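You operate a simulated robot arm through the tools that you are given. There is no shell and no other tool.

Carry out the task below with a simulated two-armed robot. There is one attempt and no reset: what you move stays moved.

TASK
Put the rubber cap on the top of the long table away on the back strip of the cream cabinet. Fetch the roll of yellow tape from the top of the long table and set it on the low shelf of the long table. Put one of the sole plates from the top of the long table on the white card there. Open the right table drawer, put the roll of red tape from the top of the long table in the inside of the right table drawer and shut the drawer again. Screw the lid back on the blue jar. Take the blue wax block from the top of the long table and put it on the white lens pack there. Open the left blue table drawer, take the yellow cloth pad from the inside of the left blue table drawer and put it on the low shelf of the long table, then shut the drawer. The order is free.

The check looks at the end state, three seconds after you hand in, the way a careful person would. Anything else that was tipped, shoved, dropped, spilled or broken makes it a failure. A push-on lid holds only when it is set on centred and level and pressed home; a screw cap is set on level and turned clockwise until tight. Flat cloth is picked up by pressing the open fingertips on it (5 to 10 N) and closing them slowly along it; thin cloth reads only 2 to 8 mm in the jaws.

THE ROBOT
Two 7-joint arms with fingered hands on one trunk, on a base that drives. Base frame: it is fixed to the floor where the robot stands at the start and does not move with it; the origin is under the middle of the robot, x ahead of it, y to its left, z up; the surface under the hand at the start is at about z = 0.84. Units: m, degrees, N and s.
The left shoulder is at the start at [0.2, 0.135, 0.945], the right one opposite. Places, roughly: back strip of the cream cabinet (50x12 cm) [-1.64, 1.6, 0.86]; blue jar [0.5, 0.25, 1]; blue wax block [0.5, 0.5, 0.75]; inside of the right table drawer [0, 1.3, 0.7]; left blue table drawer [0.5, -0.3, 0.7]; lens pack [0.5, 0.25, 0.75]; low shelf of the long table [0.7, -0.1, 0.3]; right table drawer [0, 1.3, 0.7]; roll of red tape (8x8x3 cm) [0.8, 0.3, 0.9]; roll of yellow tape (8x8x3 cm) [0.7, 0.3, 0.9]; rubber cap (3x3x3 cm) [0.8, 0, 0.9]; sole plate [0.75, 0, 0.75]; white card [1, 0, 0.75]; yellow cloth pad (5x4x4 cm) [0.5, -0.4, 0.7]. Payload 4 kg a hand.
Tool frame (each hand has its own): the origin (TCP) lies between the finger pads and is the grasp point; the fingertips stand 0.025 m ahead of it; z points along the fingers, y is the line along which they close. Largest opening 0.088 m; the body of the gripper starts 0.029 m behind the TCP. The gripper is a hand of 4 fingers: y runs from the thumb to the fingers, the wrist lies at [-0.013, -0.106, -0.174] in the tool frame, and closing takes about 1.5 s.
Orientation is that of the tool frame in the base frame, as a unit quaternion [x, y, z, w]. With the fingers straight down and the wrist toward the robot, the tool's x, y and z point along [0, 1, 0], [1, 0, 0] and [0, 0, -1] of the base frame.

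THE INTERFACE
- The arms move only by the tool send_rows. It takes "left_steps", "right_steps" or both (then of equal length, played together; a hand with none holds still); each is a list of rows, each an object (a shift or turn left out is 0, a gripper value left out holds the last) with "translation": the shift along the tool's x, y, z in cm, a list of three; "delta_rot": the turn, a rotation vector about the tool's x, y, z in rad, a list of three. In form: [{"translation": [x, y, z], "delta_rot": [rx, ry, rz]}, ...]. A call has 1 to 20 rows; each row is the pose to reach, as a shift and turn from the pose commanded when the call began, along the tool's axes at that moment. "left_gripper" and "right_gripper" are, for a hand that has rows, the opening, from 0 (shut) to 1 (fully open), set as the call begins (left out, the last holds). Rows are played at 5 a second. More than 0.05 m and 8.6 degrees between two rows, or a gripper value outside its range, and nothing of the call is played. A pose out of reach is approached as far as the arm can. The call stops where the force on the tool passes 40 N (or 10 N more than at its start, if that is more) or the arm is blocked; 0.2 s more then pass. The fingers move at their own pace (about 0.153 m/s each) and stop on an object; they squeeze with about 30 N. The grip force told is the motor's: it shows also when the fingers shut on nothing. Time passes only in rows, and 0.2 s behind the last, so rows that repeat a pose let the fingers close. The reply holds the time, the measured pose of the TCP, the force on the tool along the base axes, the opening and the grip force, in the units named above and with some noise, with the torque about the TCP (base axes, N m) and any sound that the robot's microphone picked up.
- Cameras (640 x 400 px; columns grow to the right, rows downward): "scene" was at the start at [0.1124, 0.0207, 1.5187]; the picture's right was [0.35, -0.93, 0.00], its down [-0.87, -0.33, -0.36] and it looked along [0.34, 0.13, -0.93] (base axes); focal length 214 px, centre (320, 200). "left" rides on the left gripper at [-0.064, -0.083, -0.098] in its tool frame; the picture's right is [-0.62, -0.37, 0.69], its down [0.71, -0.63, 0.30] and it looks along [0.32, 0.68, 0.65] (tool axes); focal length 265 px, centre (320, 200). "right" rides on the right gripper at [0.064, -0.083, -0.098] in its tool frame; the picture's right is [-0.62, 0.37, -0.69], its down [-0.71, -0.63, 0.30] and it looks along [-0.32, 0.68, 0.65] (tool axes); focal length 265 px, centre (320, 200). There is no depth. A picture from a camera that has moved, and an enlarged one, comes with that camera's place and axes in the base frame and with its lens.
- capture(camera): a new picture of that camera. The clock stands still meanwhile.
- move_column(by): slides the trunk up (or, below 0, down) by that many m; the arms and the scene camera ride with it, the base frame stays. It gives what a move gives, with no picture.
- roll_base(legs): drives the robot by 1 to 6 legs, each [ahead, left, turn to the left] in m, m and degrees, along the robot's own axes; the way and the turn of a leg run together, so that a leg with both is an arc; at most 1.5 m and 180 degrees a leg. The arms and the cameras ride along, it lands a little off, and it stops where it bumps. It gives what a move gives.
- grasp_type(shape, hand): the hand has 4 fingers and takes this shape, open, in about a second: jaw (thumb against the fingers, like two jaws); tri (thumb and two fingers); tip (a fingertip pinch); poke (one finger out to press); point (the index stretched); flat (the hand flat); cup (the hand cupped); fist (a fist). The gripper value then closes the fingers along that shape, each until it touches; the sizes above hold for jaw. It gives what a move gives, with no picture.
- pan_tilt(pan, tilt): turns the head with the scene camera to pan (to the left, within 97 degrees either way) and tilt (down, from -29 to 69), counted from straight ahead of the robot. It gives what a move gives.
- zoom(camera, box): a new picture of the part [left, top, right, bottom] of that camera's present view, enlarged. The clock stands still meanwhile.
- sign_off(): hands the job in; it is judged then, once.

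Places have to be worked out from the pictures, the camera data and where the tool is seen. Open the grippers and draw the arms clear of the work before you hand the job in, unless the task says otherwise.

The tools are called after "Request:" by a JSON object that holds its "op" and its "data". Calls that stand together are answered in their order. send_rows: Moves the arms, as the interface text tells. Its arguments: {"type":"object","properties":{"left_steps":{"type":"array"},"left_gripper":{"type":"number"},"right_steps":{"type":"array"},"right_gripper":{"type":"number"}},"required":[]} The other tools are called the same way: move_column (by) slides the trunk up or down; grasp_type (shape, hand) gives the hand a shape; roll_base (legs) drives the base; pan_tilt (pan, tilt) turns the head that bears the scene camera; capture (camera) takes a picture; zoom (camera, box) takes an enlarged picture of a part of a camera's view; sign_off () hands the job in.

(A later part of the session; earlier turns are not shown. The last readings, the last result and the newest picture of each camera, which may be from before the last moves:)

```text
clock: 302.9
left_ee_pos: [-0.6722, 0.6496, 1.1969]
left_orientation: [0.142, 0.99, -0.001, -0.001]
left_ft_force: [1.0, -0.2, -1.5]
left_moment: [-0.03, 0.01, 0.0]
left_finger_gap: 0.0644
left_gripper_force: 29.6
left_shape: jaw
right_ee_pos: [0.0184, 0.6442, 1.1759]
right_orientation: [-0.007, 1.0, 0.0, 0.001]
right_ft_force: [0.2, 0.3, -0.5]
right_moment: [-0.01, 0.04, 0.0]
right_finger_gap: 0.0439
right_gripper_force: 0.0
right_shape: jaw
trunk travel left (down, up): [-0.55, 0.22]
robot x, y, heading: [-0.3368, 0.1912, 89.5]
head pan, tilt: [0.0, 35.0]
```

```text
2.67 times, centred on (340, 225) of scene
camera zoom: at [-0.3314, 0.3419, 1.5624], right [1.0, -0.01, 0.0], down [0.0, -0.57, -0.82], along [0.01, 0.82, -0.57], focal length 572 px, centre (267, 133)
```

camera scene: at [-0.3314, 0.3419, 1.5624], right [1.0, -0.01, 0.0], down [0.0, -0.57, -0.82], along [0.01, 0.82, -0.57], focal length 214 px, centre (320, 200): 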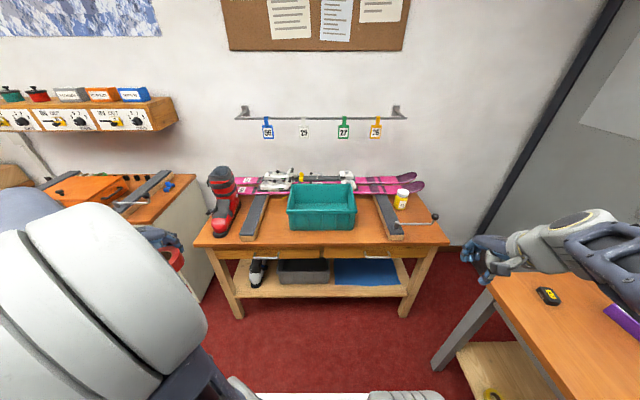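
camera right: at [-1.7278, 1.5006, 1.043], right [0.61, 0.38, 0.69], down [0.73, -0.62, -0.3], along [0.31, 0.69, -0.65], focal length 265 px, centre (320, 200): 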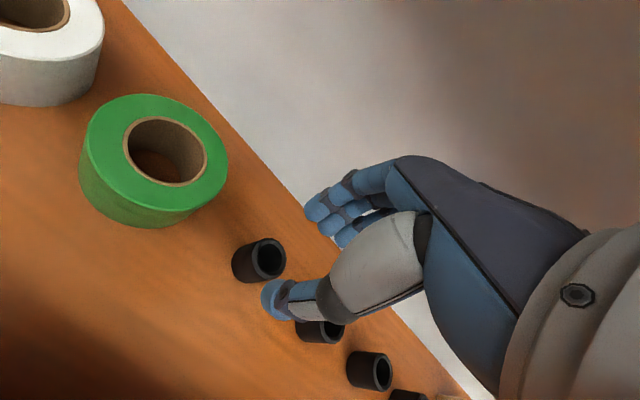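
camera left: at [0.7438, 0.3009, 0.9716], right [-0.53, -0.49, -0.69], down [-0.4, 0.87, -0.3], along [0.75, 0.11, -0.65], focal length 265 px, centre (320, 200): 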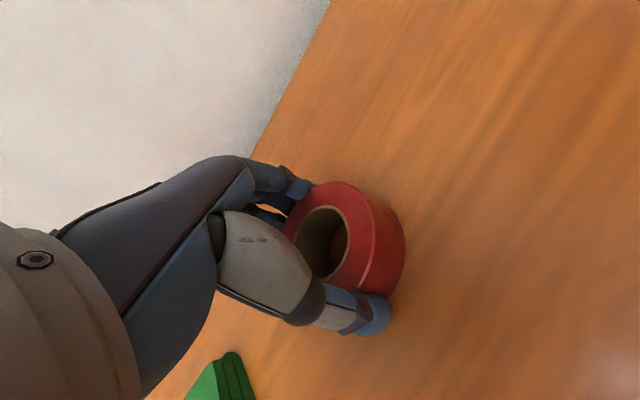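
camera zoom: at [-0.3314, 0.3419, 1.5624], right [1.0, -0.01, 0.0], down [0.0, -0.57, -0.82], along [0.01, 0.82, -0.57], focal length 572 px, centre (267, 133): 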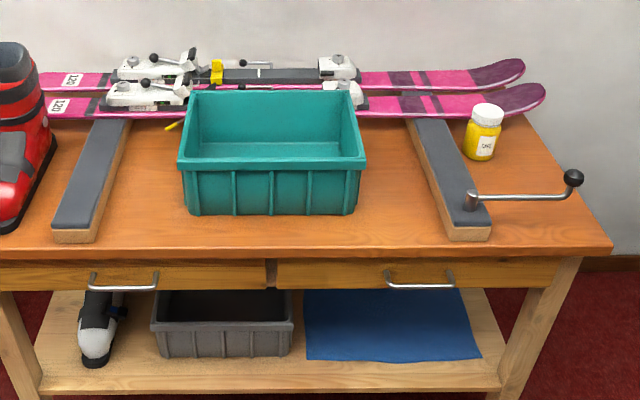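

The right drawer's bar handle is at about [−0.06, 1.0, 0.77]. As with the blue drawer, I back off a little, pitch the right hand to point forward, and lower the trunk.

Request:
{"op": "roll_base", "data": {"legs": [[-0.16, 0, 0.4]]}}

Request:
{"op": "send_rows", "data": {"right_steps": [{"translation": [0.6, 3, 0.5], "delta_rot": [-0.131, 0, 0]}, {"translation": [1.2, 6, 1], "delta_rot": [-0.262, 0, 0]}, {"translation": [1.8, 9, 2], "delta_rot": [-0.393, 0, 0]}, {"translation": [2.4, 12, 3], "delta_rot": [-0.524, 0, 0]}, {"translation": [3, 15, 4], "delta_rot": [-0.655, 0, 0]}, {"translation": [3.6, 18, 5], "delta_rot": [-0.785, 0, 0]}, {"translation": [4.2, 21, 6], "delta_rot": [-0.916, 0, 0]}, {"translation": [4.8, 24, 7], "delta_rot": [-1.047, 0, 0]}, {"translation": [5.4, 27, 8], "delta_rot": [-1.178, 0, 0]}, {"translation": [6, 30, 9], "delta_rot": [-1.309, 0, 0]}, {"translation": [6.5, 33, 10], "delta_rot": [-1.44, 0, 0]}, {"translation": [7, 35.5, 11], "delta_rot": [-1.571, 0, 0]}, {"translation": [7, 35.5, 11], "delta_rot": [-1.571, 0, 0]}], "right_gripper": 1}}

Request:
{"op": "move_column", "data": {"by": -0.26}}

Request:
{"op": "capture", "data": {"camera": "scene"}}

Request:
{"op": "capture", "data": {"camera": "right"}}

```text
clock: 304.3
left_ee_pos: [-0.6755, 0.4885, 1.1979]
left_orientation: [0.138, 0.99, -0.001, -0.001]
left_ft_force: [-0.8, 0.7, -1.2]
left_moment: [0.02, -0.01, 0.01]
left_finger_gap: 0.0646
left_gripper_force: 30.4
left_shape: jaw
right_ee_pos: [0.0146, 0.4895, 1.1767]
right_orientation: [-0.009, 1.0, 0.0, 0.001]
right_ft_force: [0.6, -0.4, -0.4]
right_moment: [-0.03, -0.03, -0.02]
right_finger_gap: 0.0437
right_gripper_force: 0.1
right_shape: jaw
trunk travel left (down, up): [-0.55, 0.22]
robot x, y, heading: [-0.3319, 0.0376, 89.9]
head pan, tilt: [0.0, 35.0]
```

```text
clock: 307.1
left_ee_pos: [-0.676, 0.4897, 1.1982]
left_orientation: [0.138, 0.99, 0.0, -0.001]
left_ft_force: [-0.7, 0.7, -0.9]
left_moment: [0.01, 0.03, 0.0]
left_finger_gap: 0.0647
left_gripper_force: 29.8
left_shape: jaw
right_ee_pos: [-0.0628, 0.8428, 1.0666]
right_orientation: [-0.009, 0.706, 0.709, -0.007]
right_ft_force: [-0.1, 0.3, 0.1]
right_moment: [0.0, 0.02, 0.0]
right_finger_gap: 0.0878
right_gripper_force: 0.0
right_shape: jaw
trunk travel left (down, up): [-0.55, 0.22]
robot x, y, heading: [-0.3344, 0.035, 89.9]
head pan, tilt: [0.0, 35.0]
```

```text
clock: 309.7
left_ee_pos: [-0.6769, 0.4887, 0.9371]
left_orientation: [0.138, 0.99, -0.001, -0.001]
left_ft_force: [0.1, 0.1, -0.4]
left_moment: [0.0, 0.0, 0.0]
left_finger_gap: 0.065
left_gripper_force: 29.6
left_shape: jaw
right_ee_pos: [-0.0623, 0.8423, 0.805]
right_orientation: [-0.007, 0.707, 0.707, -0.005]
right_ft_force: [0.3, 0.4, 0.1]
right_moment: [0.0, 0.01, 0.01]
right_finger_gap: 0.0878
right_gripper_force: 0.1
right_shape: jaw
trunk travel left (down, up): [-0.29, 0.48]
robot x, y, heading: [-0.3339, 0.037, 90.1]
head pan, tilt: [0.0, 35.0]
```

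```text
taken
camera scene: at [-0.3332, 0.1841, 1.3024], right [1.0, 0.0, 0.0], down [0.0, -0.57, -0.82], along [0.0, 0.82, -0.57], focal length 214 px, centre (320, 200)
```

scene: 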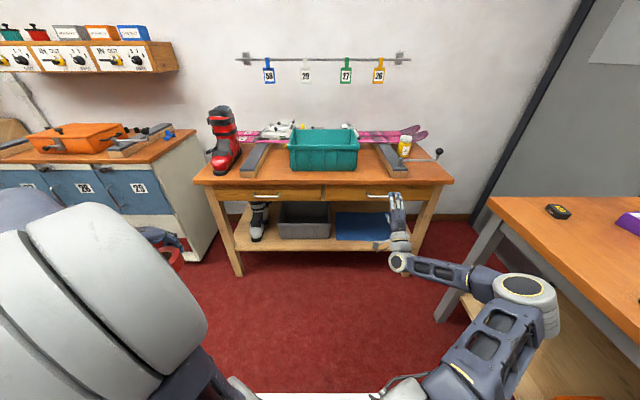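

```text
taken
camera right: at [-0.1257, 0.7432, 0.7245], right [0.63, -0.68, 0.37], down [0.71, 0.32, -0.63], along [0.31, 0.66, 0.68], focal length 265 px, centre (320, 200)
```

right: 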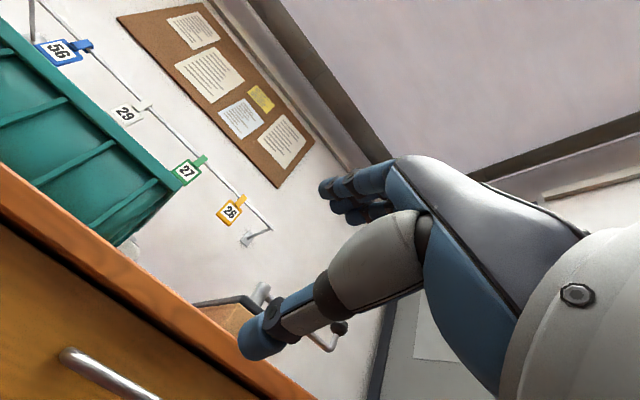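

Pose reached cleanly. I zoom at the handle from the head to triangulate its height.

Request:
{"op": "zoom", "data": {"camera": "scene", "box": [310, 160, 460, 260]}}

Request:
{"op": "zoom", "data": {"camera": "right", "box": [0, 240, 240, 400]}}

```text
4.00 times, centred on (385, 210) of scene
camera zoom: at [-0.3332, 0.1841, 1.3024], right [1.0, 0.0, 0.0], down [0.0, -0.57, -0.82], along [0.0, 0.82, -0.57], focal length 858 px, centre (60, 160)
```

zoom: 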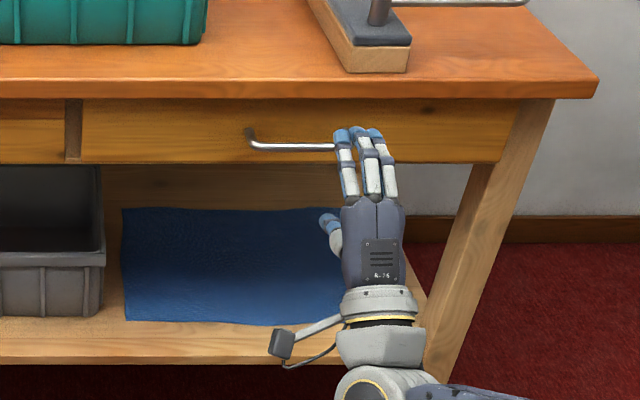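

```text
2.50 times, centred on (120, 320) of right
camera zoom: at [-0.1257, 0.7432, 0.7245], right [0.63, -0.68, 0.37], down [0.71, 0.32, -0.63], along [0.31, 0.66, 0.68], focal length 664 px, centre (820, -100)
```

zoom: 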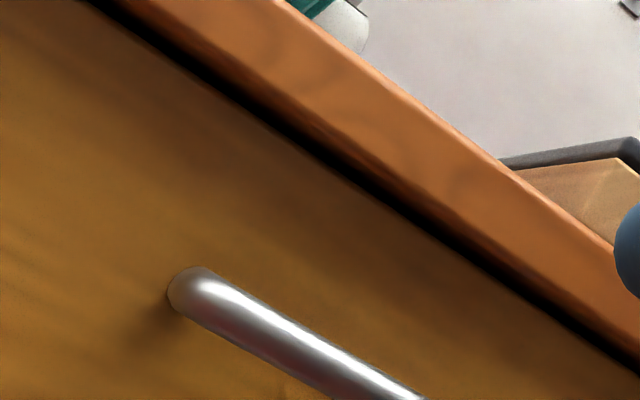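

The bar is at about y 1.05, z 0.717, x −0.09…+0.03 under a 5 cm top overhang. I lower the trunk 9 cm, partly close the jaws, and drive in.

Request:
{"op": "move_column", "data": {"by": -0.09}}

Request:
{"op": "send_rows", "data": {"right_steps": [{}, {}, {}], "right_gripper": 0.65}}

Request:
{"op": "roll_base", "data": {"legs": [[0.13, -0.03, 0]]}}

Request:
{"op": "capture", "data": {"camera": "right"}}

Request:
{"op": "zoom", "data": {"camera": "scene", "box": [310, 160, 460, 260]}}

```text
clock: 311.0
left_ee_pos: [-0.6758, 0.4888, 0.8467]
left_orientation: [0.138, 0.99, -0.001, 0.0]
left_ft_force: [0.1, -0.6, -1.1]
left_moment: [0.0, 0.02, -0.02]
left_finger_gap: 0.065
left_gripper_force: 30.2
left_shape: jaw
right_ee_pos: [-0.0616, 0.8427, 0.7165]
right_orientation: [-0.008, 0.707, 0.707, -0.007]
right_ft_force: [0.0, 0.6, -0.2]
right_moment: [-0.04, -0.02, 0.01]
right_finger_gap: 0.0878
right_gripper_force: 0.1
right_shape: jaw
trunk travel left (down, up): [-0.2, 0.57]
robot x, y, heading: [-0.3288, 0.0345, 89.8]
head pan, tilt: [0.0, 35.0]
```

```text
clock: 311.8
left_ee_pos: [-0.6753, 0.4883, 0.8486]
left_orientation: [0.138, 0.99, -0.001, -0.001]
left_ft_force: [0.2, 0.4, -0.7]
left_moment: [0.03, -0.01, -0.03]
left_finger_gap: 0.0648
left_gripper_force: 30.3
left_shape: jaw
right_ee_pos: [-0.0613, 0.8431, 0.7164]
right_orientation: [-0.008, 0.707, 0.707, -0.006]
right_ft_force: [0.2, -0.6, 0.5]
right_moment: [0.06, -0.03, 0.0]
right_finger_gap: 0.0576
right_gripper_force: 0.1
right_shape: jaw
trunk travel left (down, up): [-0.2, 0.57]
robot x, y, heading: [-0.3327, 0.0343, 90.2]
head pan, tilt: [0.0, 35.0]
```

```text
clock: 313.1
left_ee_pos: [-0.6458, 0.6198, 0.8473]
left_orientation: [0.139, 0.99, -0.001, -0.001]
left_ft_force: [0.4, -0.1, -0.9]
left_moment: [0.02, -0.01, 0.03]
left_finger_gap: 0.0648
left_gripper_force: 30.3
left_shape: jaw
right_ee_pos: [-0.03, 0.9711, 0.7163]
right_orientation: [-0.006, 0.707, 0.707, -0.006]
right_ft_force: [0.3, -0.2, -0.1]
right_moment: [-0.03, 0.0, -0.01]
right_finger_gap: 0.0576
right_gripper_force: 0.0
right_shape: jaw
trunk travel left (down, up): [-0.2, 0.57]
robot x, y, heading: [-0.3032, 0.1648, 89.9]
head pan, tilt: [0.0, 35.0]
```

```text
taken
camera right: at [-0.0945, 0.8724, 0.6344], right [0.63, -0.68, 0.37], down [0.71, 0.32, -0.63], along [0.31, 0.66, 0.68], focal length 265 px, centre (320, 200)
```

right: 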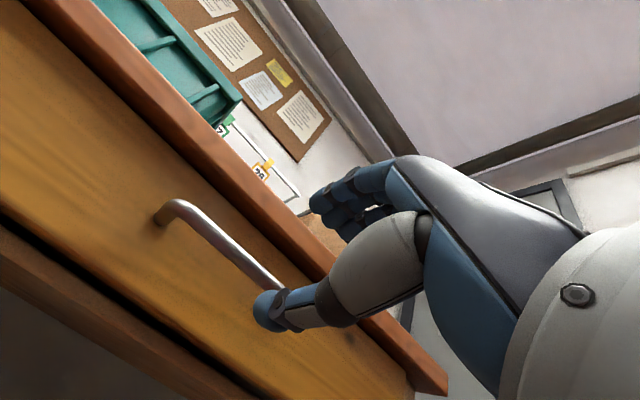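

```text
4.00 times, centred on (385, 210) of scene
camera zoom: at [-0.303, 0.3137, 1.2124], right [1.0, 0.0, 0.0], down [0.0, -0.57, -0.82], along [0.0, 0.82, -0.57], focal length 858 px, centre (60, 160)
```

zoom: 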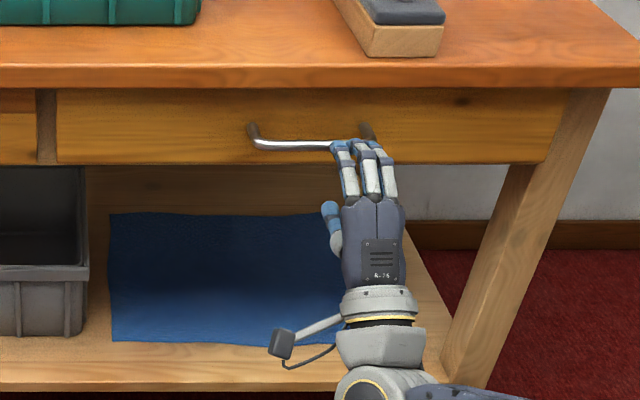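

Aligned with the bar (z≈0.715). Advance 7 cm and close.

Request:
{"op": "roll_base", "data": {"legs": [[0.068, 0, 0]]}}

Request:
{"op": "capture", "data": {"camera": "right"}}

```text
clock: 314.1
left_ee_pos: [-0.646, 0.6877, 0.8484]
left_orientation: [0.138, 0.99, -0.001, -0.001]
left_ft_force: [0.0, -0.3, -1.3]
left_moment: [0.02, -0.01, -0.05]
left_finger_gap: 0.0649
left_gripper_force: 29.8
left_shape: jaw
right_ee_pos: [-0.0312, 1.0423, 0.7159]
right_orientation: [-0.008, 0.707, 0.707, -0.006]
right_ft_force: [-0.5, 0.0, 0.8]
right_moment: [0.03, 0.04, -0.01]
right_finger_gap: 0.0575
right_gripper_force: 0.1
right_shape: jaw
trunk travel left (down, up): [-0.2, 0.57]
robot x, y, heading: [-0.3021, 0.2351, 89.9]
head pan, tilt: [0.0, 35.0]
```

```text
taken
camera right: at [-0.0951, 0.9421, 0.6344], right [0.63, -0.68, 0.37], down [0.71, 0.32, -0.63], along [0.31, 0.66, 0.68], focal length 265 px, centre (320, 200)
```

right: 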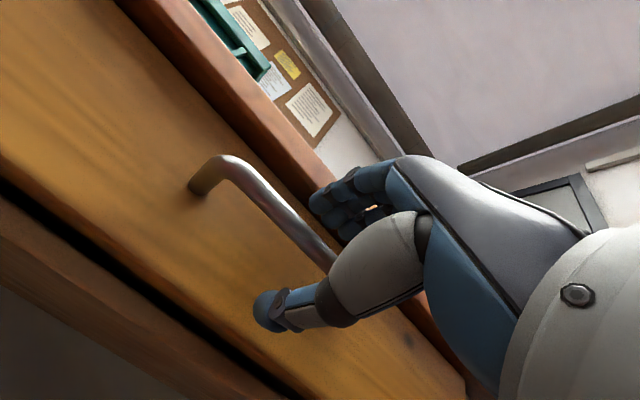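

Request:
{"op": "send_rows", "data": {"right_steps": [{}, {}, {}, {}, {}, {}, {}, {}], "right_gripper": 0}}

Request:
{"op": "capture", "data": {"camera": "right"}}

```text
clock: 315.9
left_ee_pos: [-0.646, 0.6878, 0.8471]
left_orientation: [0.139, 0.99, -0.001, 0.0]
left_ft_force: [0.4, -0.1, -0.8]
left_moment: [-0.01, 0.04, 0.02]
left_finger_gap: 0.0651
left_gripper_force: 29.5
left_shape: jaw
right_ee_pos: [-0.0327, 1.0405, 0.7158]
right_orientation: [-0.006, 0.707, 0.707, -0.006]
right_ft_force: [-1.6, 0.0, -8.8]
right_moment: [-0.06, -0.01, 0.04]
right_finger_gap: 0.0015
right_gripper_force: 30.1
right_shape: jaw
trunk travel left (down, up): [-0.2, 0.57]
robot x, y, heading: [-0.3046, 0.2383, 89.9]
head pan, tilt: [0.0, 35.0]
```

```text
taken
camera right: at [-0.0952, 0.9421, 0.6339], right [0.63, -0.68, 0.37], down [0.71, 0.32, -0.63], along [0.31, 0.66, 0.68], focal length 265 px, centre (320, 200)
```

right: 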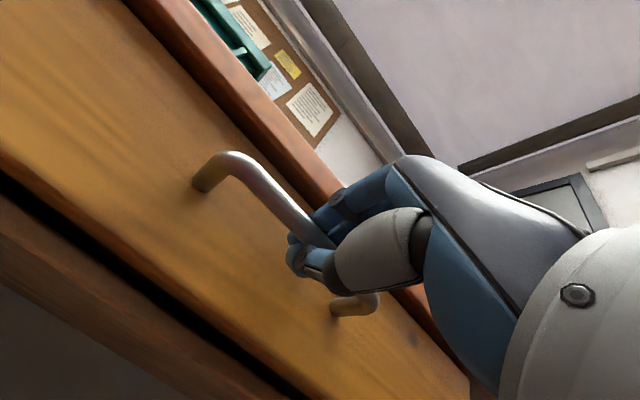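

The fingers appear closed around the bar. Pull gently by driving back 8 cm and check.

Request:
{"op": "roll_base", "data": {"legs": [[-0.08, 0, 0]]}}

Request:
{"op": "capture", "data": {"camera": "right"}}

Request:
{"op": "zoom", "data": {"camera": "scene", "box": [310, 160, 460, 260]}}

```text
clock: 316.9
left_ee_pos: [-0.6462, 0.608, 0.8474]
left_orientation: [0.138, 0.99, -0.001, 0.0]
left_ft_force: [-0.6, 0.2, -1.8]
left_moment: [0.01, -0.01, -0.04]
left_finger_gap: 0.0649
left_gripper_force: 30.2
left_shape: jaw
right_ee_pos: [-0.0312, 0.9624, 0.7161]
right_orientation: [-0.007, 0.707, 0.707, -0.006]
right_ft_force: [0.1, 1.1, -10.1]
right_moment: [-0.08, -0.07, 0.05]
right_finger_gap: 0.0013
right_gripper_force: 30.4
right_shape: jaw
trunk travel left (down, up): [-0.2, 0.57]
robot x, y, heading: [-0.3032, 0.1555, 89.9]
head pan, tilt: [0.0, 35.0]
```

```text
taken
camera right: at [-0.0954, 0.8628, 0.634], right [0.63, -0.68, 0.37], down [0.71, 0.32, -0.63], along [0.31, 0.66, 0.68], focal length 265 px, centre (320, 200)
```

right: 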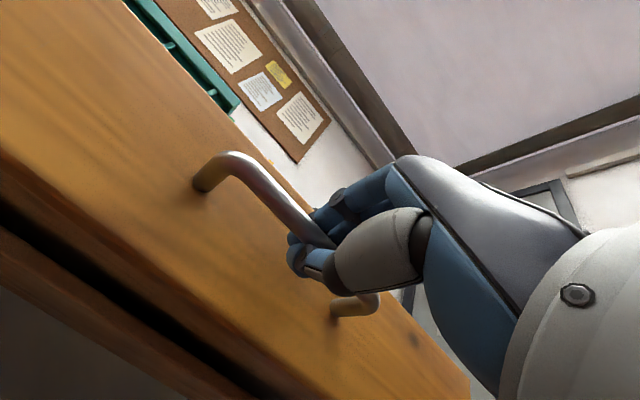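

```text
4.00 times, centred on (385, 210) of scene
camera zoom: at [-0.303, 0.304, 1.2123], right [1.0, 0.0, 0.0], down [0.0, -0.57, -0.82], along [0.0, 0.82, -0.57], focal length 858 px, centre (60, 160)
```

zoom: 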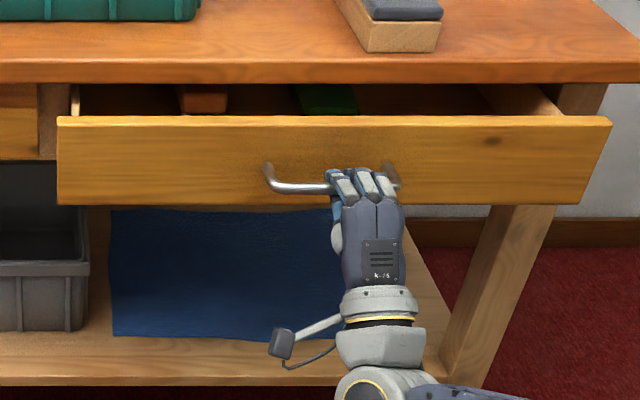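

The drawer follows. Pull another 0.15 m.

Request:
{"op": "roll_base", "data": {"legs": [[-0.15, 0, 0]]}}

Request:
{"op": "zoom", "data": {"camera": "scene", "box": [290, 140, 490, 280]}}

```text
clock: 318.3
left_ee_pos: [-0.646, 0.4561, 0.847]
left_orientation: [0.137, 0.991, -0.001, -0.002]
left_ft_force: [0.4, 0.2, -0.9]
left_moment: [0.01, -0.03, 0.01]
left_finger_gap: 0.0648
left_gripper_force: 30.1
left_shape: jaw
right_ee_pos: [-0.0328, 0.8108, 0.7156]
right_orientation: [-0.008, 0.708, 0.706, -0.007]
right_ft_force: [4.5, 1.4, -9.4]
right_moment: [-0.03, -0.05, 0.0]
right_finger_gap: 0.0016
right_gripper_force: 29.9
right_shape: jaw
trunk travel left (down, up): [-0.2, 0.57]
robot x, y, heading: [-0.3041, 0.0031, 90.5]
head pan, tilt: [0.0, 35.0]
```

```text
2.86 times, centred on (390, 210) of scene
camera zoom: at [-0.3031, 0.1526, 1.2123], right [1.0, 0.0, 0.0], down [0.0, -0.57, -0.82], along [0.0, 0.82, -0.57], focal length 613 px, centre (120, 171)
```

zoom: 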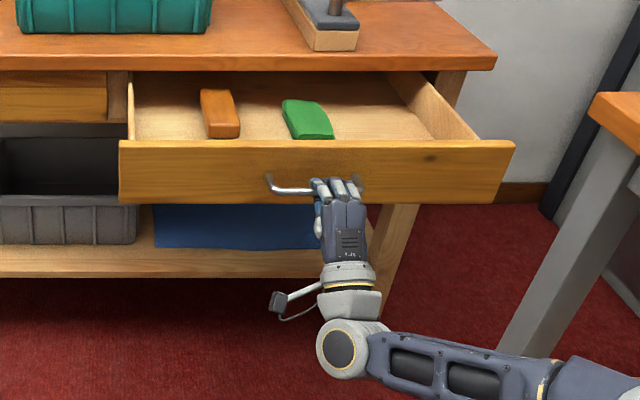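

I pull a further 9 cm for better access.

Request:
{"op": "roll_base", "data": {"legs": [[-0.09, 0, 0]]}}

Request:
{"op": "zoom", "data": {"camera": "scene", "box": [290, 140, 490, 280]}}

```text
clock: 319.4
left_ee_pos: [-0.6462, 0.3681, 0.8472]
left_orientation: [0.137, 0.991, 0.0, -0.001]
left_ft_force: [-0.2, -0.4, -0.1]
left_moment: [-0.03, 0.02, -0.02]
left_finger_gap: 0.0646
left_gripper_force: 29.7
left_shape: jaw
right_ee_pos: [-0.0324, 0.7204, 0.7149]
right_orientation: [-0.007, 0.708, 0.707, -0.006]
right_ft_force: [1.2, 0.3, -6.1]
right_moment: [-0.03, -0.03, 0.03]
right_finger_gap: 0.0016
right_gripper_force: 29.6
right_shape: jaw
trunk travel left (down, up): [-0.2, 0.57]
robot x, y, heading: [-0.3045, -0.0876, 90.0]
head pan, tilt: [0.0, 35.0]
```

```text
2.86 times, centred on (390, 210) of scene
camera zoom: at [-0.3031, 0.0633, 1.2123], right [1.0, 0.0, 0.0], down [0.0, -0.57, -0.82], along [0.0, 0.82, -0.57], focal length 613 px, centre (120, 171)
```

zoom: 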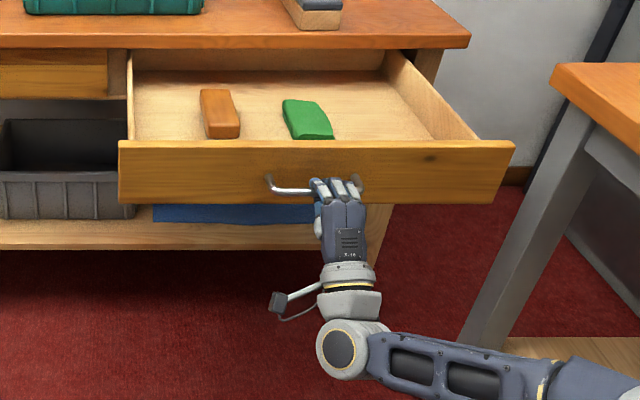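

The drawer is open 0.32 m, with free space left of the orange block (around x≈−0.217, y≈0.87). I release the handle, back off, raise the trunk and tuck the right arm.

Request:
{"op": "send_rows", "data": {"right_steps": [{}, {}, {}, {}, {}, {}], "right_gripper": 0.8}}

Request:
{"op": "roll_base", "data": {"legs": [[-0.14, 0, 0]]}}

Request:
{"op": "move_column", "data": {"by": 0.22}}

Request:
{"op": "send_rows", "data": {"right_steps": [{"translation": [-0.6, 1, -3], "delta_rot": [0.131, 0, 0]}, {"translation": [-1.2, 2, -6], "delta_rot": [0.262, 0, 0]}, {"translation": [-1.8, 3, -9], "delta_rot": [0.393, 0, 0]}, {"translation": [-2.4, 4, -12], "delta_rot": [0.524, 0, 0]}, {"translation": [-3, 5, -15], "delta_rot": [0.655, 0, 0]}, {"translation": [-3.6, 6, -18], "delta_rot": [0.785, 0, 0]}, {"translation": [-4.2, 7, -21], "delta_rot": [0.916, 0, 0]}, {"translation": [-4.8, 8, -24], "delta_rot": [1.047, 0, 0]}, {"translation": [-5.4, 9, -27], "delta_rot": [1.178, 0, 0]}, {"translation": [-6, 10, -30], "delta_rot": [1.309, 0, 0]}, {"translation": [-6.5, 11, -33], "delta_rot": [1.44, 0, 0]}, {"translation": [-7, 12, -35], "delta_rot": [1.571, 0, 0]}]}}

Request:
{"op": "capture", "data": {"camera": "scene"}}

```text
clock: 320.8
left_ee_pos: [-0.6446, 0.3668, 0.8485]
left_orientation: [0.138, 0.99, -0.001, -0.001]
left_ft_force: [-0.4, -0.9, -1.5]
left_moment: [-0.03, 0.04, -0.01]
left_finger_gap: 0.0649
left_gripper_force: 30.0
left_shape: jaw
right_ee_pos: [-0.0314, 0.7231, 0.7156]
right_orientation: [-0.007, 0.708, 0.706, -0.005]
right_ft_force: [0.1, 0.9, 0.5]
right_moment: [-0.03, 0.03, -0.02]
right_finger_gap: 0.0703
right_gripper_force: 0.0
right_shape: jaw
trunk travel left (down, up): [-0.2, 0.57]
robot x, y, heading: [-0.3037, -0.0829, 90.1]
head pan, tilt: [0.0, 35.0]
```

```text
clock: 322.2
left_ee_pos: [-0.646, 0.2252, 0.8476]
left_orientation: [0.139, 0.99, 0.0, -0.001]
left_ft_force: [0.6, 0.2, -0.5]
left_moment: [0.03, 0.03, 0.02]
left_finger_gap: 0.0647
left_gripper_force: 29.5
left_shape: jaw
right_ee_pos: [-0.031, 0.58, 0.7147]
right_orientation: [-0.007, 0.708, 0.707, -0.006]
right_ft_force: [-1.5, 0.3, -0.3]
right_moment: [0.0, 0.04, -0.02]
right_finger_gap: 0.0705
right_gripper_force: 0.2
right_shape: jaw
trunk travel left (down, up): [-0.2, 0.57]
robot x, y, heading: [-0.305, -0.2275, 90.3]
head pan, tilt: [0.0, 35.0]
```

```text
clock: 324.5
left_ee_pos: [-0.6465, 0.2251, 1.0676]
left_orientation: [0.138, 0.99, -0.001, -0.001]
left_ft_force: [0.0, -0.6, -0.7]
left_moment: [0.0, 0.0, 0.01]
left_finger_gap: 0.0647
left_gripper_force: 29.6
left_shape: jaw
right_ee_pos: [-0.0312, 0.5802, 0.9355]
right_orientation: [-0.008, 0.708, 0.706, -0.007]
right_ft_force: [0.0, -0.8, -0.5]
right_moment: [-0.01, 0.03, -0.02]
right_finger_gap: 0.0705
right_gripper_force: 0.1
right_shape: jaw
trunk travel left (down, up): [-0.42, 0.35]
robot x, y, heading: [-0.3025, -0.2234, 90.0]
head pan, tilt: [0.0, 35.0]
```

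```text
clock: 327.1
left_ee_pos: [-0.6475, 0.2253, 1.0671]
left_orientation: [0.138, 0.99, -0.001, -0.001]
left_ft_force: [0.5, 0.5, -1.1]
left_moment: [-0.02, 0.02, 0.01]
left_finger_gap: 0.065
left_gripper_force: 30.0
left_shape: jaw
right_ee_pos: [0.0442, 0.2304, 1.057]
right_orientation: [-0.01, 1.0, -0.001, 0.001]
right_ft_force: [0.3, 0.7, -0.8]
right_moment: [0.01, 0.0, -0.01]
right_finger_gap: 0.0702
right_gripper_force: 0.0
right_shape: jaw
trunk travel left (down, up): [-0.42, 0.35]
robot x, y, heading: [-0.3034, -0.2301, 90.0]
head pan, tilt: [0.0, 35.0]
```

```text
taken
camera scene: at [-0.3029, -0.0797, 1.4324], right [1.0, 0.0, 0.0], down [0.0, -0.57, -0.82], along [0.0, 0.82, -0.57], focal length 214 px, centre (320, 200)
```

scene: 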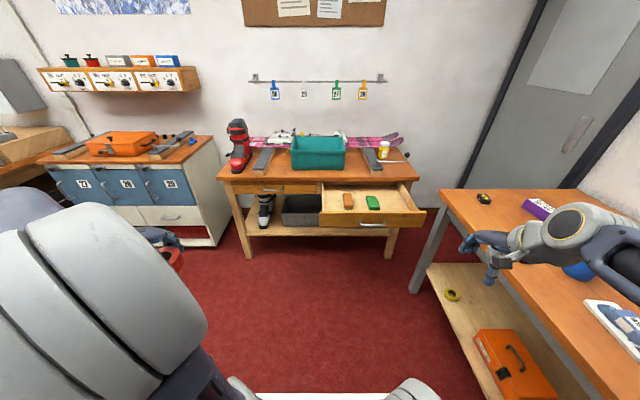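

I shift the base to about (−0.17, 0.15) and bring the left hand with the red roll over the left part of the drawer.

Request:
{"op": "roll_base", "data": {"legs": [[0.25, 0, 0], [0.12, -0.13, 0]]}}

Request:
{"op": "pan_tilt", "data": {"pan": 0, "tilt": 50}}

Request:
{"op": "capture", "data": {"camera": "scene"}}

Request:
{"op": "zoom", "data": {"camera": "scene", "box": [240, 130, 440, 250]}}

```text
clock: 330.0
left_ee_pos: [-0.5141, 0.6012, 1.0682]
left_orientation: [0.138, 0.99, -0.001, -0.001]
left_ft_force: [-0.4, 0.6, -0.4]
left_moment: [-0.01, -0.01, 0.01]
left_finger_gap: 0.065
left_gripper_force: 29.8
left_shape: jaw
right_ee_pos: [0.176, 0.6056, 1.0563]
right_orientation: [-0.009, 1.0, -0.001, 0.001]
right_ft_force: [-0.1, 0.1, 0.1]
right_moment: [-0.03, -0.01, 0.0]
right_finger_gap: 0.0704
right_gripper_force: 0.0
right_shape: jaw
trunk travel left (down, up): [-0.42, 0.35]
robot x, y, heading: [-0.1688, 0.1475, 89.8]
head pan, tilt: [0.0, 35.0]
```

```text
clock: 330.8
left_ee_pos: [-0.5162, 0.6005, 1.068]
left_orientation: [0.139, 0.99, 0.0, -0.001]
left_ft_force: [0.1, -0.2, -1.7]
left_moment: [-0.02, 0.04, -0.04]
left_finger_gap: 0.0649
left_gripper_force: 30.1
left_shape: jaw
right_ee_pos: [0.1762, 0.6059, 1.0564]
right_orientation: [-0.008, 1.0, -0.001, 0.001]
right_ft_force: [-0.5, 0.9, -0.4]
right_moment: [0.01, -0.03, 0.01]
right_finger_gap: 0.0704
right_gripper_force: 0.2
right_shape: jaw
trunk travel left (down, up): [-0.42, 0.35]
robot x, y, heading: [-0.1733, 0.143, 89.8]
head pan, tilt: [0.0, 50.0]
```

```text
taken
camera scene: at [-0.1724, 0.2848, 1.4107], right [1.0, 0.0, 0.0], down [0.0, -0.77, -0.64], along [0.0, 0.64, -0.77], focal length 214 px, centre (320, 200)
```

scene: 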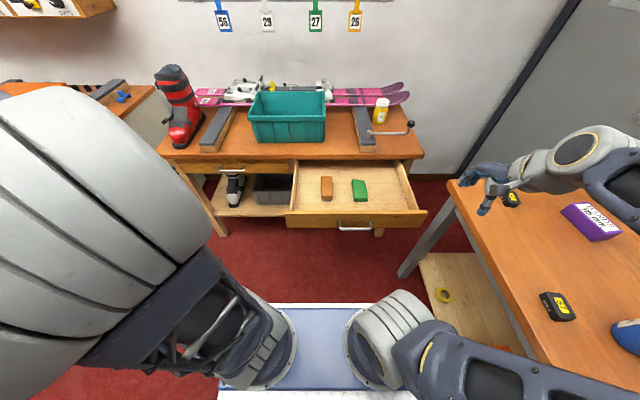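

```text
3.20 times, centred on (340, 190) of scene
camera zoom: at [-0.1724, 0.2848, 1.4107], right [1.0, 0.0, 0.0], down [0.0, -0.77, -0.64], along [0.0, 0.64, -0.77], focal length 686 px, centre (256, 232)
```

zoom: 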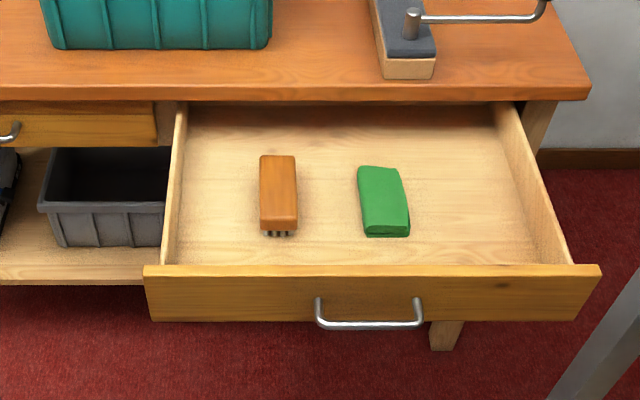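

Clear view: the gap left of the orange brush is ~10 cm wide (x −0.271…−0.167). I bring the roll above [−0.219, 0.90], squaring the hand.

Request:
{"op": "send_rows", "data": {"left_steps": [{"translation": [-2.04, 3.69, 0], "delta_rot": [0, 0, -0.028]}, {"translation": [-4.07, 7.38, 0], "delta_rot": [0, 0, -0.056]}, {"translation": [-6.1, 11.07, 0], "delta_rot": [0, 0, -0.084]}, {"translation": [-8.1, 14.76, 0], "delta_rot": [0, 0, -0.112]}, {"translation": [-10.2, 18.4, 0], "delta_rot": [0, 0, -0.14]}, {"translation": [-12.2, 22.1, 0], "delta_rot": [0, 0, -0.168]}, {"translation": [-14.25, 25.8, 0], "delta_rot": [0, 0, -0.196]}, {"translation": [-16.3, 29.5, 0], "delta_rot": [0, 0, -0.224]}, {"translation": [-18.3, 33.2, 0], "delta_rot": [0, 0, -0.252]}, {"translation": [-20.36, 36.9, 0], "delta_rot": [0, 0, -0.28]}, {"translation": [-20.36, 36.9, 4.5], "delta_rot": [0, 0, -0.28]}, {"translation": [-20.36, 36.9, 9], "delta_rot": [0, 0, -0.28]}, {"translation": [-20.36, 36.9, 13.5], "delta_rot": [0, 0, -0.28]}, {"translation": [-20.36, 36.9, 13.5], "delta_rot": [0, 0, -0.28]}]}}

Request:
{"op": "capture", "data": {"camera": "left"}}

Request:
{"op": "zoom", "data": {"camera": "scene", "box": [240, 110, 440, 240]}}

```text
clock: 333.8
left_ee_pos: [-0.2216, 0.8995, 0.9326]
left_orientation: [-0.001, 1.0, 0.0, -0.001]
left_ft_force: [-0.3, 0.3, -0.8]
left_moment: [0.01, -0.01, -0.01]
left_finger_gap: 0.065
left_gripper_force: 29.6
left_shape: jaw
right_ee_pos: [0.1754, 0.6067, 1.0565]
right_orientation: [-0.009, 1.0, 0.0, 0.001]
right_ft_force: [-0.2, -0.7, 1.1]
right_moment: [-0.02, 0.0, -0.04]
right_finger_gap: 0.0704
right_gripper_force: 0.0
right_shape: jaw
trunk travel left (down, up): [-0.42, 0.35]
robot x, y, heading: [-0.1689, 0.1505, 89.7]
head pan, tilt: [0.0, 50.0]
```

```text
taken
camera left: at [-0.1557, 0.8162, 1.0317], right [0.62, -0.37, -0.69], down [-0.71, -0.63, -0.3], along [-0.33, 0.68, -0.65], focal length 265 px, centre (320, 200)
```

left: 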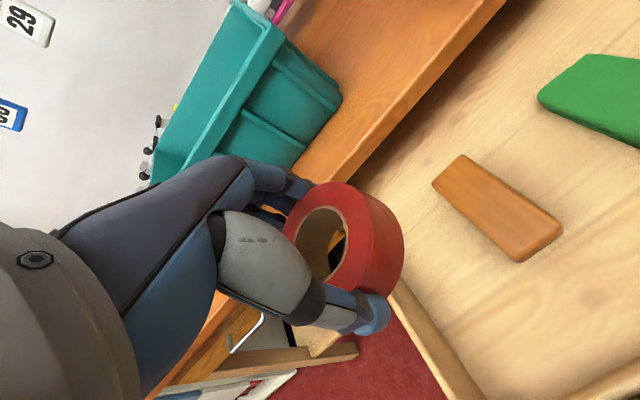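

```text
3.08 times, centred on (340, 175) of scene
camera zoom: at [-0.1724, 0.2848, 1.4107], right [1.0, 0.0, 0.0], down [0.0, -0.77, -0.64], along [0.0, 0.64, -0.77], focal length 660 px, centre (258, 277)
```

zoom: 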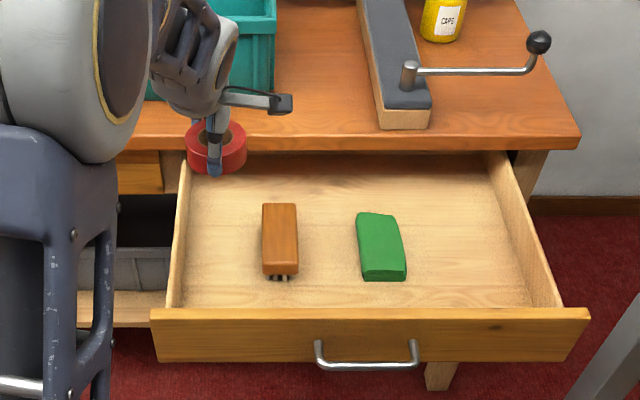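

The roll is centred over the gap. Lower into the drawer, then feel for the floor.

Request:
{"op": "send_rows", "data": {"left_steps": [{"translation": [-0.3, 0, 4.5]}, {"translation": [-0.3, 0, 9]}, {"translation": [-0.3, 0, 13.5]}, {"translation": [-0.3, 0, 17.5]}, {"translation": [-0.3, 0, 17.5]}]}}

Request:
{"op": "capture", "data": {"camera": "left"}}

Request:
{"op": "zoom", "data": {"camera": "scene", "box": [270, 150, 370, 230]}}

```text
clock: 335.0
left_ee_pos: [-0.2172, 0.9016, 0.7567]
left_orientation: [-0.001, 1.0, 0.0, -0.001]
left_ft_force: [0.1, 0.0, -0.4]
left_moment: [0.01, 0.0, -0.01]
left_finger_gap: 0.0647
left_gripper_force: 30.2
left_shape: jaw
right_ee_pos: [0.176, 0.6057, 1.0577]
right_orientation: [-0.009, 1.0, -0.001, 0.002]
right_ft_force: [0.9, 0.5, -0.8]
right_moment: [-0.01, 0.0, 0.02]
right_finger_gap: 0.0703
right_gripper_force: 0.1
right_shape: jaw
trunk travel left (down, up): [-0.42, 0.35]
robot x, y, heading: [-0.1679, 0.1448, 89.9]
head pan, tilt: [0.0, 50.0]
```

```text
taken
camera left: at [-0.1515, 0.8166, 0.8559], right [0.62, -0.37, -0.69], down [-0.71, -0.63, -0.3], along [-0.33, 0.68, -0.65], focal length 265 px, centre (320, 200)
```

left: 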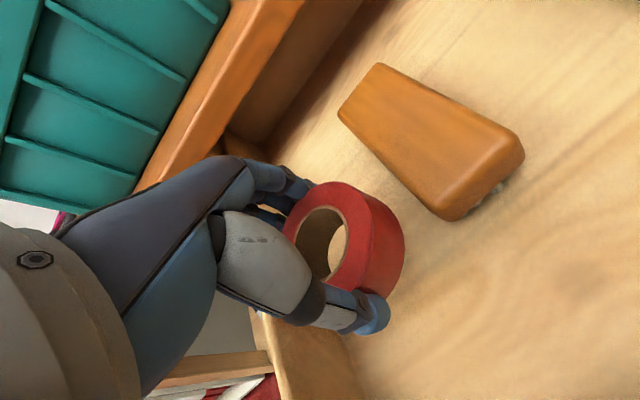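

```text
5.00 times, centred on (320, 190) of scene
camera zoom: at [-0.1724, 0.2848, 1.4107], right [1.0, 0.0, 0.0], down [0.0, -0.77, -0.64], along [0.0, 0.64, -0.77], focal length 1072 px, centre (320, 250)
```

zoom: 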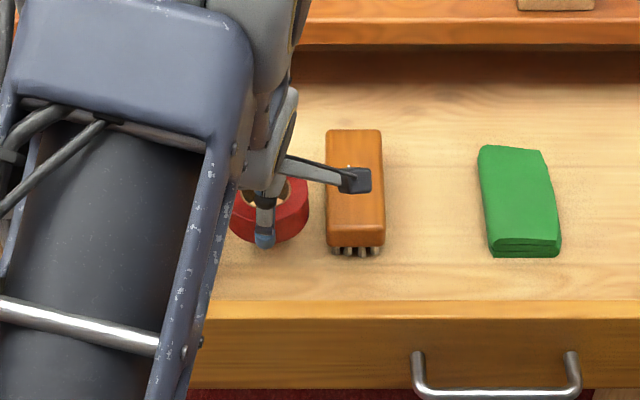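

Good clearances. Lower slowly until contact.

Request:
{"op": "send_rows", "data": {"left_steps": [{"translation": [0, 0, 1]}, {"translation": [0, 0, 2]}, {"translation": [0, 0, 2.4]}, {"translation": [0, 0, 2.4]}]}}

Request:
{"op": "send_rows", "data": {"left_steps": [{"translation": [0, 0, 0.4]}, {"translation": [0, 0, 0.8]}, {"translation": [0, 0, 0.8]}]}}

```text
clock: 336.0
left_ee_pos: [-0.2151, 0.9004, 0.7342]
left_orientation: [-0.001, 1.0, -0.001, -0.001]
left_ft_force: [0.0, 1.0, -1.1]
left_moment: [0.02, -0.01, -0.02]
left_finger_gap: 0.0646
left_gripper_force: 30.5
left_shape: jaw
right_ee_pos: [0.1753, 0.6054, 1.0569]
right_orientation: [-0.01, 1.0, -0.001, 0.001]
right_ft_force: [0.1, -0.1, 0.7]
right_moment: [0.0, 0.01, 0.01]
right_finger_gap: 0.0702
right_gripper_force: 0.1
right_shape: jaw
trunk travel left (down, up): [-0.42, 0.35]
robot x, y, heading: [-0.1721, 0.1443, 89.9]
head pan, tilt: [0.0, 50.0]
```

```text
clock: 336.8
left_ee_pos: [-0.2166, 0.8993, 0.7257]
left_orientation: [-0.001, 1.0, -0.001, 0.0]
left_ft_force: [0.2, -0.2, -0.8]
left_moment: [-0.01, -0.01, 0.0]
left_finger_gap: 0.0644
left_gripper_force: 29.9
left_shape: jaw
right_ee_pos: [0.1765, 0.6063, 1.0567]
right_orientation: [-0.01, 1.0, -0.001, 0.001]
right_ft_force: [-0.3, -0.8, 0.1]
right_moment: [0.02, -0.02, -0.01]
right_finger_gap: 0.0703
right_gripper_force: 0.0
right_shape: jaw
trunk travel left (down, up): [-0.42, 0.35]
robot x, y, heading: [-0.1722, 0.146, 90.1]
head pan, tilt: [0.0, 50.0]
```

Still free at 0.7257; continue a bit further.

Request:
{"op": "send_rows", "data": {"left_steps": [{"translation": [0, 0, 0.4]}, {"translation": [0, 0, 0.8]}, {"translation": [0, 0, 0.8]}]}}

Request:
{"op": "send_rows", "data": {"left_steps": [{"translation": [0, 0, 0.3]}, {"translation": [0, 0, 0.6]}, {"translation": [0, 0, 0.6]}]}}

Request:
{"op": "capture", "data": {"camera": "left"}}

```text
clock: 337.6
left_ee_pos: [-0.2164, 0.9003, 0.7174]
left_orientation: [-0.001, 1.0, -0.001, -0.001]
left_ft_force: [0.3, 0.0, -0.3]
left_moment: [0.03, -0.01, 0.01]
left_finger_gap: 0.0645
left_gripper_force: 29.6
left_shape: jaw
right_ee_pos: [0.1753, 0.6057, 1.0572]
right_orientation: [-0.009, 1.0, -0.001, 0.001]
right_ft_force: [-0.2, -0.1, 0.0]
right_moment: [0.03, -0.01, 0.0]
right_finger_gap: 0.0703
right_gripper_force: 0.1
right_shape: jaw
trunk travel left (down, up): [-0.42, 0.35]
robot x, y, heading: [-0.1761, 0.1482, 89.9]
head pan, tilt: [0.0, 50.0]
```

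```text
clock: 338.4
left_ee_pos: [-0.2155, 0.9004, 0.713]
left_orientation: [-0.001, 1.0, 0.001, 0.0]
left_ft_force: [0.1, 0.6, 13.4]
left_moment: [-0.01, 0.01, -0.03]
left_finger_gap: 0.0642
left_gripper_force: 29.8
left_shape: jaw
right_ee_pos: [0.1761, 0.6057, 1.0575]
right_orientation: [-0.009, 1.0, -0.001, 0.0]
right_ft_force: [0.3, -0.2, 0.0]
right_moment: [-0.02, -0.01, 0.01]
right_finger_gap: 0.0703
right_gripper_force: 0.0
right_shape: jaw
trunk travel left (down, up): [-0.42, 0.35]
robot x, y, heading: [-0.1737, 0.1486, 90.0]
head pan, tilt: [0.0, 50.0]
```

```text
taken
camera left: at [-0.15, 0.8172, 0.8123], right [0.62, -0.37, -0.69], down [-0.71, -0.63, -0.31], along [-0.33, 0.69, -0.65], focal length 265 px, centre (320, 200)
```

left: 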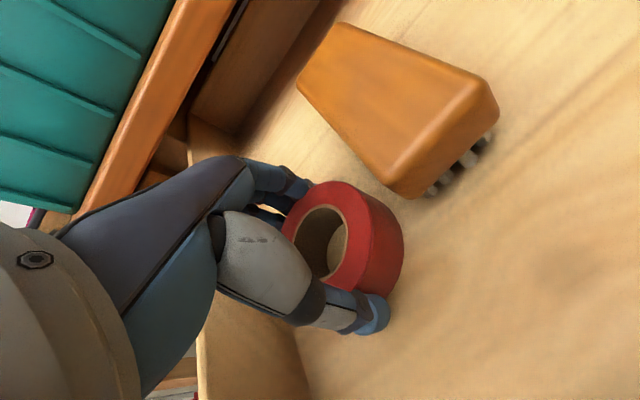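

On the drawer floor (13 N). Release and rise straight up.

Request:
{"op": "send_rows", "data": {"left_steps": [{"translation": [0, 0, -0.1]}, {"translation": [0, 0, -0.1]}, {"translation": [0, 0, -0.1]}, {"translation": [0, 0, -0.1]}, {"translation": [0, 0, -0.1]}, {"translation": [0, 0, -2]}, {"translation": [0, 0, -5]}, {"translation": [0, 0, -9]}, {"translation": [0, 0, -13.5]}, {"translation": [0, 0, -18]}, {"translation": [0, 0, -22.5]}, {"translation": [0, 0, -27]}, {"translation": [0, 0, -31]}], "left_gripper": 1}}

Request:
{"op": "capture", "data": {"camera": "left"}}

Request:
{"op": "zoom", "data": {"camera": "scene", "box": [240, 130, 440, 250]}}

```text
clock: 341.2
left_ee_pos: [-0.2149, 0.8993, 1.0209]
left_orientation: [-0.001, 1.0, -0.001, 0.0]
left_ft_force: [0.1, -0.4, 0.6]
left_moment: [-0.04, 0.01, -0.01]
left_finger_gap: 0.0876
left_gripper_force: 0.1
left_shape: jaw
right_ee_pos: [0.1751, 0.6066, 1.0557]
right_orientation: [-0.009, 1.0, -0.001, 0.001]
right_ft_force: [0.9, 0.3, -0.2]
right_moment: [0.03, -0.03, 0.01]
right_finger_gap: 0.0703
right_gripper_force: 0.1
right_shape: jaw
trunk travel left (down, up): [-0.42, 0.35]
robot x, y, heading: [-0.1768, 0.1442, 90.2]
head pan, tilt: [0.0, 50.0]
```

```text
taken
camera left: at [-0.1487, 0.8152, 1.1206], right [0.62, -0.37, -0.69], down [-0.71, -0.63, -0.3], along [-0.33, 0.68, -0.65], focal length 265 px, centre (320, 200)
```

left: 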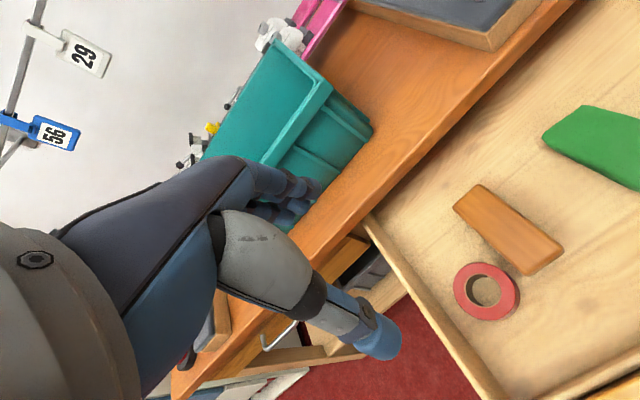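

```text
3.20 times, centred on (340, 190) of scene
camera zoom: at [-0.1723, 0.285, 1.4106], right [1.0, 0.0, 0.0], down [0.0, -0.77, -0.64], along [0.0, 0.64, -0.77], focal length 686 px, centre (256, 232)
```

zoom: 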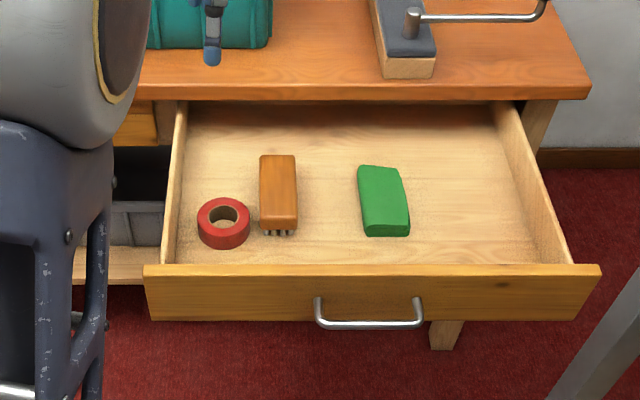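

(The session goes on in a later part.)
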